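You operate a simulated robot arm through the tools that you are given. There is no shell and no other tool. Be economical: measure what you need, move in short steps, check, and stop when the job is done.

Carry out the task below with a simulated robot arm. There is one attempt and no reset: what you move stays moved.

TASK
Stand the key fob beside the purple coiled lead. It goes on the side that lies toward x +0.7, y -0.7 (a direction in the base frame), with about 3 cm between them.
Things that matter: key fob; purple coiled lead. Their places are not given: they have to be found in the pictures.

It is judged by the outcome, as a careful person would: the job done as asked, and still so three seconds after it is handed in. It fails if anything else is knocked over, pushed out of place, dropped, spilled or broken.

THE ROBOT
A 7-joint arm with a two-finger parallel gripper, fixed in place. Base frame: the origin is at the foot of the arm, x ahead of it, y to its left, z up; the work surface is at about z = 0. Lengths are in cm, angles in degrees, forces in N, time in s.
With the tool pointing down near the work surface it reaches from about 22 to 58 cm from the base axis. Its first joint turns from -66.0 to 66.0 degrees. Payload 2.5 kg.
Tool frame: the origin (TCP) lies between the finger pads and is the grasp point; the fingertips stand 2.3 cm ahead of it; z points along the fingers, y is the line along which they close. The gripper opens to 9.4 cm. The fingers are 3.8 cm wide and 1 cm thick; the gripper's body (5.4 by 9.6 cm) begins 3.9 cm behind the TCP.
Orientation is told as [roll, pitch, yaw] about the base's x, y, z axes, in that order, counted from this pose: with the fingers straight down and closing along the base's y, the tool's x points along the base's -x, its y along +y and its z along -z.

THE INTERFACE
- The arm moves only by the tool step_arm. Its argument "commands" is one flat list of numbers, 7 for each row, row after row: the closure, from 0 (fully open) to 1 (shut), then the shift along the base's x, y, z in cm, then the turn, a rotation vector about the base's x, y, z in rad. In form: [fingers, tx, ty, tz, rx, ry, rz, fingers, tx, ty, tz, rx, ry, rz, ...]. A call has 1 to 12 rows; each row is the pose to reach, as a shift and turn from the pose commanded when the call began. A row lasts 0.2 s, in which the tool goes at most 5 cm and 8.6 degrees; a call with a longer step from one row to the next is refused whole, and so is a gripper value outside its range. A pose out of reach is approached as far as the arm can. The call stops where the force on the tool passes 40 N (or 10 N more than at its start, if that is more) or the arm is blocked; 0.2 s more then pass. The fingers move at their own pace (about 10.8 cm/s each) and stop on an object; they squeeze with about 28 N. The grip force told is the motor's: it shows also when the fingers shut on nothing. Time passes only in rows, and 0.2 s behind the last, so rows that repeat a pose let the fingers close. It gives the time, the measured TCP pose, the force on the tool (base axes), the opening and the grip force at its end, in the units of the frame above (readings bear some noise).
- Cameras (640 x 400 px; columns grow to the right, rows downward): "scene" is fixed at [9.93, -39.41, 55.29]; the picture's right is [0.95, -0.32, 0.00], its down [-0.16, -0.46, -0.87] and it looks along [0.28, 0.83, -0.49] (base axes); focal length 348 px, centre (320, 200). "wrist" rides on the gripper at [-3.9, 0, -4.4] in the tool frame; the picture's right is [0.00, -1.00, 0.00], its down [0.97, 0.00, -0.24] and it looks along [0.24, 0.00, 0.97] (tool axes); focal length 218 px, centre (320, 200).
- camera(camera): a new picture of that camera. No time passes.
- measure_at(camera, pixels): for up to 12 pixels [column, row] of the newest picture of that camera ("zoom" is the newest enlarged one), the place [x, y, z] in the base frame of the surface seen there, good to about 0.2 cm. No time passes.
- enlarge(camera, box): a new picture of the part [left, top, right, bottom] of that camera's present view, enlarged. No time passes.
- finish_job(): hands the job in; it is judged then, once.

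Work in short steps. Measure before you move; look again where a grasp or a placing could have gone wrong, and mend it. You have 60 turns and 20 pictures in all, the two below and enlarged ones among them. Open the gripper and draw the arm clear of the work before you hand the job in, unless the task says otherwise; then end with one line.

The tools are called after "Emit:" by a JSON object that holds its "method" and its "body". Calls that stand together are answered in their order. step_arm: Moves the arm, as the interface text tells. Its arguments: {"type":"object","properties":{"commands":{"type":"array","items":{"type":"number"}}},"required":["commands"]} The other tools are called the same way: camera (camera) takes a picture; measure_at (camera, pixels) gives the place of the surface under pixels of a picture; enlarge (camera, box) takes an enlarged picture of a part of a camera's view; finish_job () hands the job in.

At the start:

```text
t: 0.0
tool_pos: [30.86, 9.27, 28.51]
ee_rot: [0.0, 0.0, 0.0]
ft_force: [0.4, -0.3, 1.4]
width: 9.44
finger_force: 0.1
```

scene: 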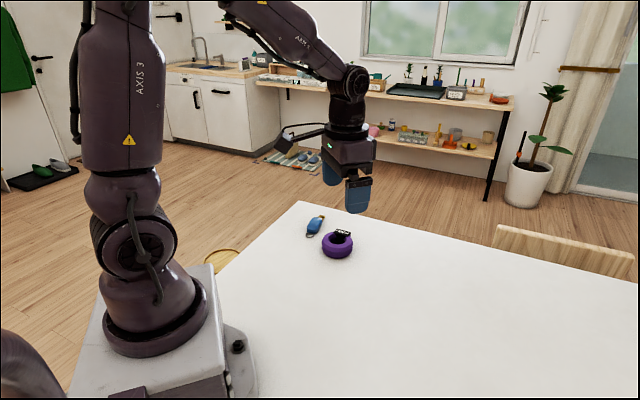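
wrist: 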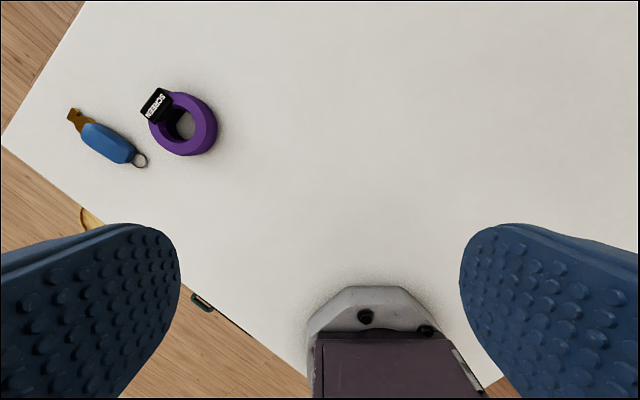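

The scene shows the blue fob near (315,226) and the purple lead near (337,245). I enlarge and measure them.

Emit:
{"method": "enlarge", "body": {"camera": "wrist", "box": [40, 70, 240, 195]}}

Emit:
{"method": "enlarge", "body": {"camera": "scene", "box": [280, 200, 376, 260]}}

Emit:
{"method": "measure_at", "body": {"camera": "wrist", "pixels": [[74, 118], [92, 128], [108, 143], [127, 157], [140, 160], [103, 152], [113, 136], [155, 105], [200, 125], [183, 125], [182, 154], [216, 130]]}}

```text
3.20 times, centred on (140, 132) of wrist
```

zoom: 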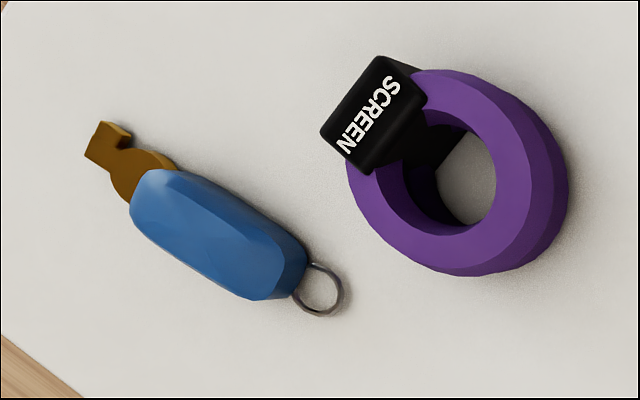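

```text
6.67 times, centred on (328, 230) of scene
```

zoom: 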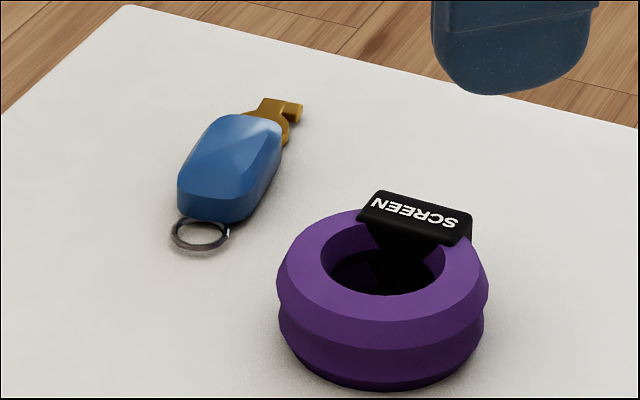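

```text
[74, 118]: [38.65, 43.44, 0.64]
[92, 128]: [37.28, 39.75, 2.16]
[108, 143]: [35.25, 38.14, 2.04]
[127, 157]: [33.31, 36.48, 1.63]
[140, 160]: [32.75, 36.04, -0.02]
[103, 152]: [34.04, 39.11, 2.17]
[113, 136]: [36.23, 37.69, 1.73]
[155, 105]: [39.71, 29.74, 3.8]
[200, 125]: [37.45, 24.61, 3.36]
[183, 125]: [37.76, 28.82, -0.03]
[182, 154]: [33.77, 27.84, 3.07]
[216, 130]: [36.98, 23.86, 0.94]
```

The fob's centre is near (35.3, 38.2), its axis is about 45° and it lies flat. The lead's centre is near (36.8, 27). I move above the fob, turning the yaw about 45° so the fingers close across it.

Emit:
{"method": "step_arm", "body": {"commands": [0, 0.63, 4.13, -1.5, 0, 0, 0.112, 0, 1.26, 8.26, -3, 0, 0, 0.224, 0, 1.89, 12.39, -4.5, 0, 0, 0.336, 0, 2.52, 16.52, -6, 0, 0, 0.448, 0, 3.15, 20.65, -7.5, 0, 0, 0.56, 0, 3.78, 24.78, -9, 0, 0, 0.672, 0, 4.44, 28.93, -10.5, 0, 0, 0.785, 0, 4.44, 28.93, -10.5, 0, 0, 0.785]}}

Emit:
{"method": "camera", "body": {"camera": "wrist"}}

```text
t: 1.8
tool_pos: [35.3, 38.24, 17.75]
ee_rot: [0.0, 0.0, 45.2]
ft_force: [0.5, 0.5, -0.1]
width: 9.41
finger_force: 0.0
```

```text
15 pictures are left
```

wrist: 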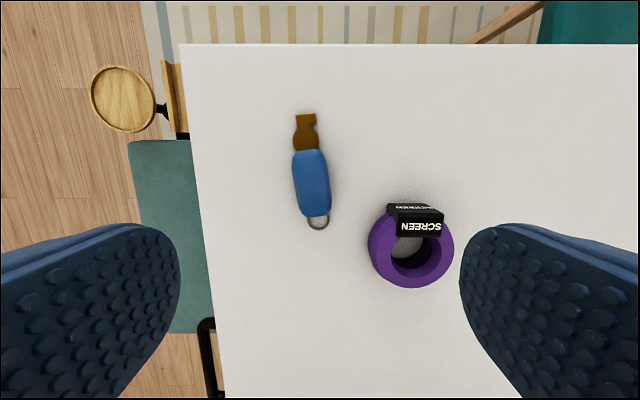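

The fob now spans (305,115)–(318,228) and the lead is centred near (411,247). I measure edges of both.

Emit:
{"method": "measure_at", "body": {"camera": "wrist", "pixels": [[306, 118], [306, 140], [309, 155], [311, 183], [315, 210], [318, 228], [297, 185], [326, 182], [295, 160], [323, 156], [305, 209], [328, 205]]}}

Emit:
{"method": "measure_at", "body": {"camera": "wrist", "pixels": [[372, 240], [451, 248], [412, 285], [411, 274], [381, 255], [443, 255], [418, 228], [415, 215], [369, 235], [392, 280], [435, 278], [453, 240]]}}

Emit:
{"method": "enlarge", "body": {"camera": "wrist", "box": [270, 100, 478, 230]}}

```text
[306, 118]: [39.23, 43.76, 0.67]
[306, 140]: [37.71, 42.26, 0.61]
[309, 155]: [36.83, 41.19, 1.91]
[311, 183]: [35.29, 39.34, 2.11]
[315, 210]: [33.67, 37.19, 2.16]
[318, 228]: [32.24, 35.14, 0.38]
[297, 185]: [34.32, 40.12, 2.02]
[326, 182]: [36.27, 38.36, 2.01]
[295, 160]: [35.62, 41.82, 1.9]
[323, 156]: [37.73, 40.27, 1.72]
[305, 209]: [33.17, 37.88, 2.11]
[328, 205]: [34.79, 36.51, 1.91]
```

```text
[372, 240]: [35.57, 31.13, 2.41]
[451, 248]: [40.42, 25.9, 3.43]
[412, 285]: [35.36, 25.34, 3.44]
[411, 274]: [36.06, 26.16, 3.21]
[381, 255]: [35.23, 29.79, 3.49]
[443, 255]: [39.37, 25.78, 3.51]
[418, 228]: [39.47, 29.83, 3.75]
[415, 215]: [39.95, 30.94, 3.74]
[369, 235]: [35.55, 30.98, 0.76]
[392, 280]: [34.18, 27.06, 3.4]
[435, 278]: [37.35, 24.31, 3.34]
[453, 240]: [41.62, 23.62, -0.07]
```

```text
3.08 times, centred on (374, 165) of wrist
```

zoom: 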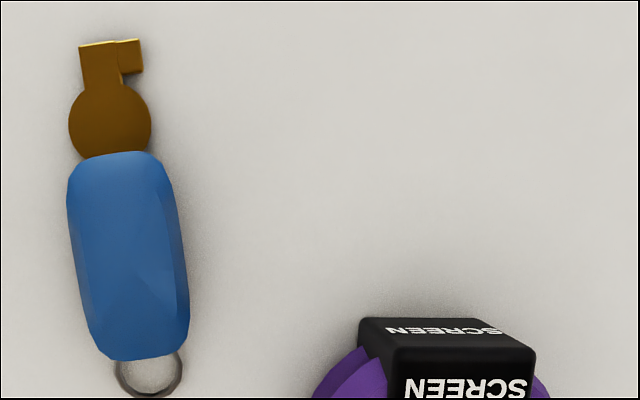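

Fob body centre is about (35.25, 39.2), axis about 51.5°, height 2.1. The lead's centre is about (37.7, 28.1) with radius about 3.65. I align with the fob and lower partway.

Emit:
{"method": "step_arm", "body": {"commands": [0.2, -0.02, 0.5, -3, 0, 0, 0.055, 0.3, -0.05, 0.96, -6, 0, 0, 0.11, 0.3, -0.05, 0.96, -9, 0, 0, 0.11, 0.3, -0.05, 0.96, -11, 0, 0, 0.11, 0.3, -0.05, 0.96, -11, 0, 0, 0.11]}}

Emit:
{"method": "camera", "body": {"camera": "wrist"}}

```text
t: 3.0
tool_pos: [35.19, 39.25, 7.07]
ee_rot: [0.0, 0.0, 51.3]
ft_force: [0.1, -0.5, -0.2]
width: 6.59
finger_force: 0.0
```

```text
13 pictures are left
```

wrist: 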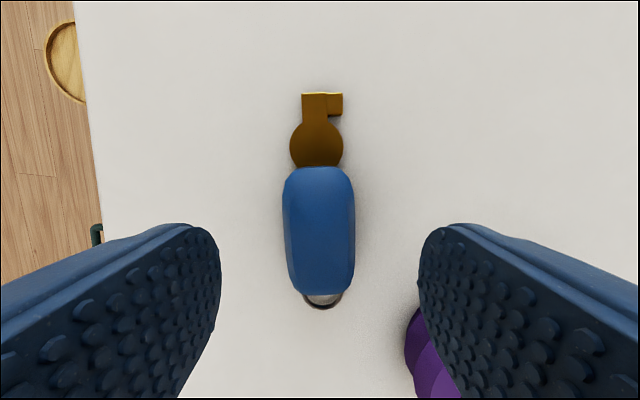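

The fob is centred at column 320 and nearly aligned. I check the body's ends before going down.

Emit:
{"method": "measure_at", "body": {"camera": "wrist", "pixels": [[319, 172], [321, 288], [322, 304], [290, 225], [350, 225], [320, 98], [286, 225], [354, 225]]}}

Emit:
{"method": "step_arm", "body": {"commands": [0.3, 0, 0, -2, 0, 0, 0, 0.3, 0, 0, -4, 0, 0, 0, 0.3, 0, 0, -4.4, 0, 0, 0, 0.3, 0, 0, -4.4, 0, 0, 0]}}

```text
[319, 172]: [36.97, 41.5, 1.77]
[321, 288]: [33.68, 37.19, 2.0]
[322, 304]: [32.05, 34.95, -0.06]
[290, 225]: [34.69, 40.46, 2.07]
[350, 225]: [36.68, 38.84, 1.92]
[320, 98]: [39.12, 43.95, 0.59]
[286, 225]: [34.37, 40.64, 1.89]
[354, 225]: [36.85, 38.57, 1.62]
```

```text
t: 4.0
tool_pos: [35.22, 39.13, 2.5]
ee_rot: [0.0, 0.0, 51.3]
ft_force: [-0.2, -0.3, -0.6]
width: 6.57
finger_force: 0.1
```

TCP is at z 2.5 with tips about 0.2 above the table. I close, then lift slightly.

Emit:
{"method": "step_arm", "body": {"commands": [1, 0, 0, 0, 0, 0, 0, 1, 0, 0, 0, 0, 0, 0, 1, 0, 0, 0, 0, 0, 0, 1, 0, 0, 0, 0, 0, 0]}}

Emit:
{"method": "step_arm", "body": {"commands": [1, 0, 0, 2, 0, 0, 0, 1, 0, 0, 5, 0, 0, 0, 1, 0, 0, 8, 0, 0, 0, 1, 0, 0, 8, 0, 0, 0]}}

Emit:
{"method": "camera", "body": {"camera": "wrist"}}

```text
t: 5.0
tool_pos: [35.3, 39.2, 2.56]
ee_rot: [0.0, 0.0, 51.3]
ft_force: [1.1, 0.7, 0.4]
width: 3.34
finger_force: 28.1
```

```text
t: 6.0
tool_pos: [35.17, 39.16, 10.68]
ee_rot: [0.0, -0.1, 51.4]
ft_force: [-1.0, 0.1, -0.3]
width: 3.33
finger_force: 28.0
```

```text
12 pictures are left
```

wrist: 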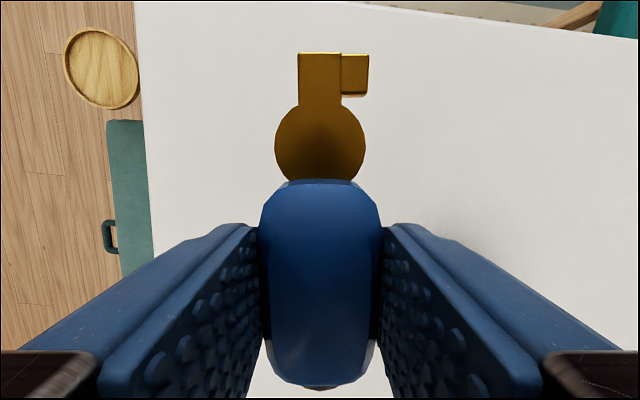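

The fob is held securely (3.33 cm). I carry it over to about (43.4, 22.0) at yaw 45°, staying high.

Emit:
{"method": "step_arm", "body": {"commands": [1, 1.64, -3.43, 0, 0, 0, -0.022, 1, 3.28, -6.86, 0, 0, 0, -0.044, 1, 4.92, -10.29, 0, 0, 0, -0.066, 1, 6.56, -13.72, 0, 0, 0, -0.088, 1, 8.2, -17.15, 0, 0, 0, -0.11, 1, 8.2, -17.15, 0, 0, 0, -0.11]}}

Emit:
{"method": "camera", "body": {"camera": "scene"}}

Emit:
{"method": "camera", "body": {"camera": "wrist"}}

```text
t: 7.4
tool_pos: [43.51, 21.92, 10.65]
ee_rot: [-0.1, 0.0, 45.0]
ft_force: [0.2, 0.3, -0.4]
width: 3.33
finger_force: 28.0
```

```text
11 pictures are left
```

scene: 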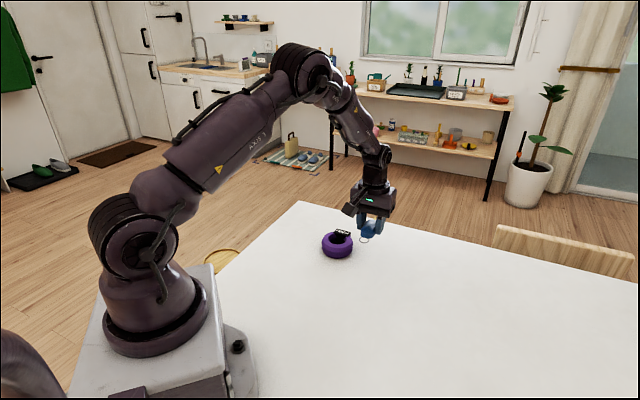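

```text
10 pictures are left
```

wrist: 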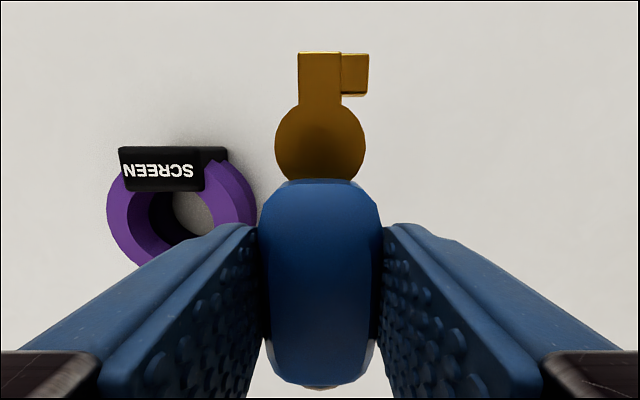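

I measure the lead's near edge (column ~255) and clip from this view to confirm the gap.

Emit:
{"method": "measure_at", "body": {"camera": "wrist", "pixels": [[252, 208], [248, 195], [253, 215], [240, 175], [109, 210], [112, 225], [135, 262], [222, 150], [122, 150], [170, 150]]}}

Emit:
{"method": "measure_at", "body": {"camera": "scene", "pixels": [[351, 245], [323, 243], [337, 256], [337, 252], [351, 240]]}}

```text
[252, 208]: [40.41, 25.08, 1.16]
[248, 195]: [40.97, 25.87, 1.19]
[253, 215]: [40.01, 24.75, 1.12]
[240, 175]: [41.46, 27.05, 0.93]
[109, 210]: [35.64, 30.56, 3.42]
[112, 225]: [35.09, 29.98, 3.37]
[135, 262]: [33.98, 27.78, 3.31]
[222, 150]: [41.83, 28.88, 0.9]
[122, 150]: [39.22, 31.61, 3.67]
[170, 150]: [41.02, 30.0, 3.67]
```

```text
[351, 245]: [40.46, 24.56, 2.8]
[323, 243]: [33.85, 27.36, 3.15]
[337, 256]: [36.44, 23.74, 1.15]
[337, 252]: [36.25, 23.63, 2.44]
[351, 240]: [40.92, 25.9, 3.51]
```

The near edge is at about s = 11.0 along the direction, so I shift 0.4 cm further out for a 3 cm gap and lower.

Emit:
{"method": "step_arm", "body": {"commands": [1, 0.3, -0.3, -2, 0, 0, 0, 1, 0.3, -0.3, -4.5, 0, 0, 0, 1, 0.3, -0.3, -6.5, 0, 0, 0, 1, 0.3, -0.3, -7.4, 0, 0, 0, 1, 0.3, -0.3, -7.95, 0, 0, 0, 1, 0.3, -0.3, -7.95, 0, 0, 0]}}

Emit:
{"method": "enlarge", "body": {"camera": "scene", "box": [304, 200, 416, 270]}}

```text
t: 8.8
tool_pos: [43.9, 21.78, 2.59]
ee_rot: [0.0, 0.0, 45.0]
ft_force: [-0.6, 0.1, 2.3]
width: 3.32
finger_force: 27.8
```

```text
5.71 times, centred on (360, 235) of scene
```

zoom: 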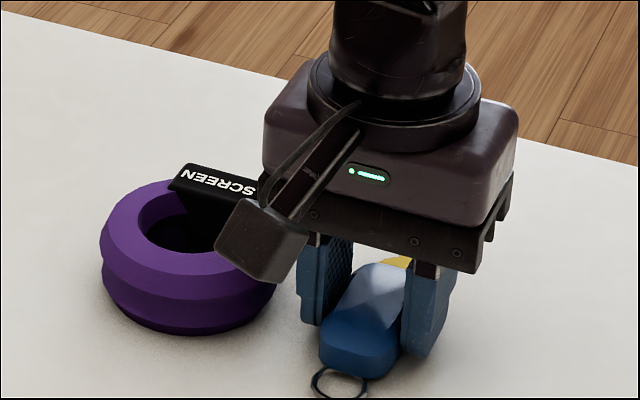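

The fob is on the table and clear of the lead. I open gently to about 5.3 cm, then lift straight up.

Emit:
{"method": "step_arm", "body": {"commands": [0.44, 0, 0, 0, 0, 0, 0, 0.44, 0, 0, 0, 0, 0, 0, 0.44, 0, 0, 0, 0, 0, 0]}}

Emit:
{"method": "step_arm", "body": {"commands": [0.44, 0, 0, 2, 0, 0, 0, 0.44, 0, 0, 5, 0, 0, 0, 0.44, 0, 0, 9, 0, 0, 0, 0.2, 0, 0, 13, 0, 0, 0, 0, 0, 0, 17, 0, 0, 0, 0, 0, 0, 17, 0, 0, 0]}}

Emit:
{"method": "camera", "body": {"camera": "wrist"}}

Emit:
{"method": "enlarge", "body": {"camera": "scene", "box": [304, 200, 416, 270]}}

```text
t: 9.6
tool_pos: [43.76, 21.76, 2.56]
ee_rot: [-0.1, -0.1, 45.1]
ft_force: [-0.6, 0.5, 0.2]
width: 5.24
finger_force: 0.0
```

```text
t: 11.0
tool_pos: [43.71, 21.65, 19.54]
ee_rot: [0.0, 0.0, 45.1]
ft_force: [-0.2, 0.8, 0.2]
width: 9.41
finger_force: 0.0
```

```text
8 pictures are left
```

wrist: 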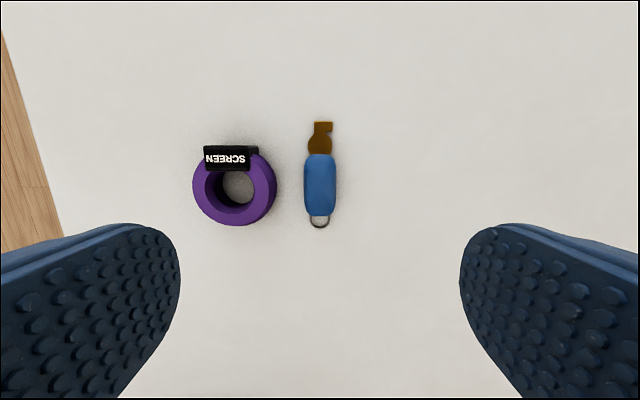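

```text
5.71 times, centred on (360, 235) of scene
```

zoom: 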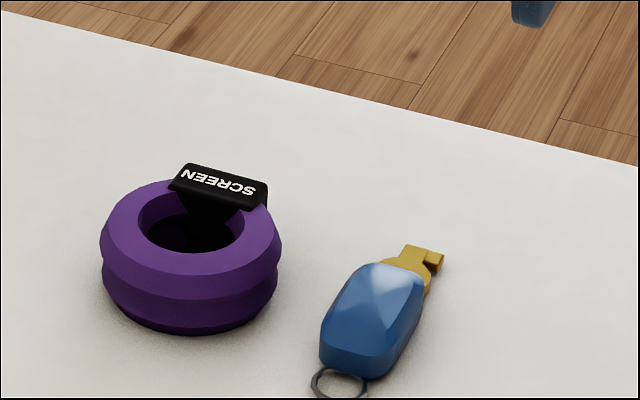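

The fob lies at (320,182) and the lead at (235,190), with clear space between. I measure the gap.

Emit:
{"method": "measure_at", "body": {"camera": "wrist", "pixels": [[273, 187], [275, 190], [272, 195], [305, 185], [307, 185], [335, 185], [278, 188], [302, 185], [194, 187], [235, 224]]}}

```text
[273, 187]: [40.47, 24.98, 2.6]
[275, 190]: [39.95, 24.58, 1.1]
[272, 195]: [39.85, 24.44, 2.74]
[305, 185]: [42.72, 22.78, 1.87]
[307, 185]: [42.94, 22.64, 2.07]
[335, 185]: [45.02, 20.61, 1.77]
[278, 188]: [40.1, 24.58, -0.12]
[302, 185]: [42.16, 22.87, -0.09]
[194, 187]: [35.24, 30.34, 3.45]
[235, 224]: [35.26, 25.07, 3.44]
```

The gap is about 3.1 cm in the asked direction and both are resting. I draw the arm back and hand in.

Emit:
{"method": "step_arm", "body": {"commands": [0, -2, -2, 3, 0, 0, 0, 0, -4, -4, 6, 0, 0, 0, 0, -6, -6, 8, 0, 0, 0, 0, -6, -6, 8, 0, 0, 0]}}

Emit:
{"method": "finish_job", "body": {}}

```text
t: 12.0
tool_pos: [37.73, 15.61, 27.55]
ee_rot: [0.0, 0.1, 45.1]
ft_force: [0.4, -0.2, 0.1]
width: 9.42
finger_force: 0.0
```

```text
The job is handed in.
```

The key fob now lies flat beside the purple coiled lead on the (+x, −y) side, with a measured gap of about 3.1 cm; I laid it flat as I found it instead of upright on end, and the lead was not touched.
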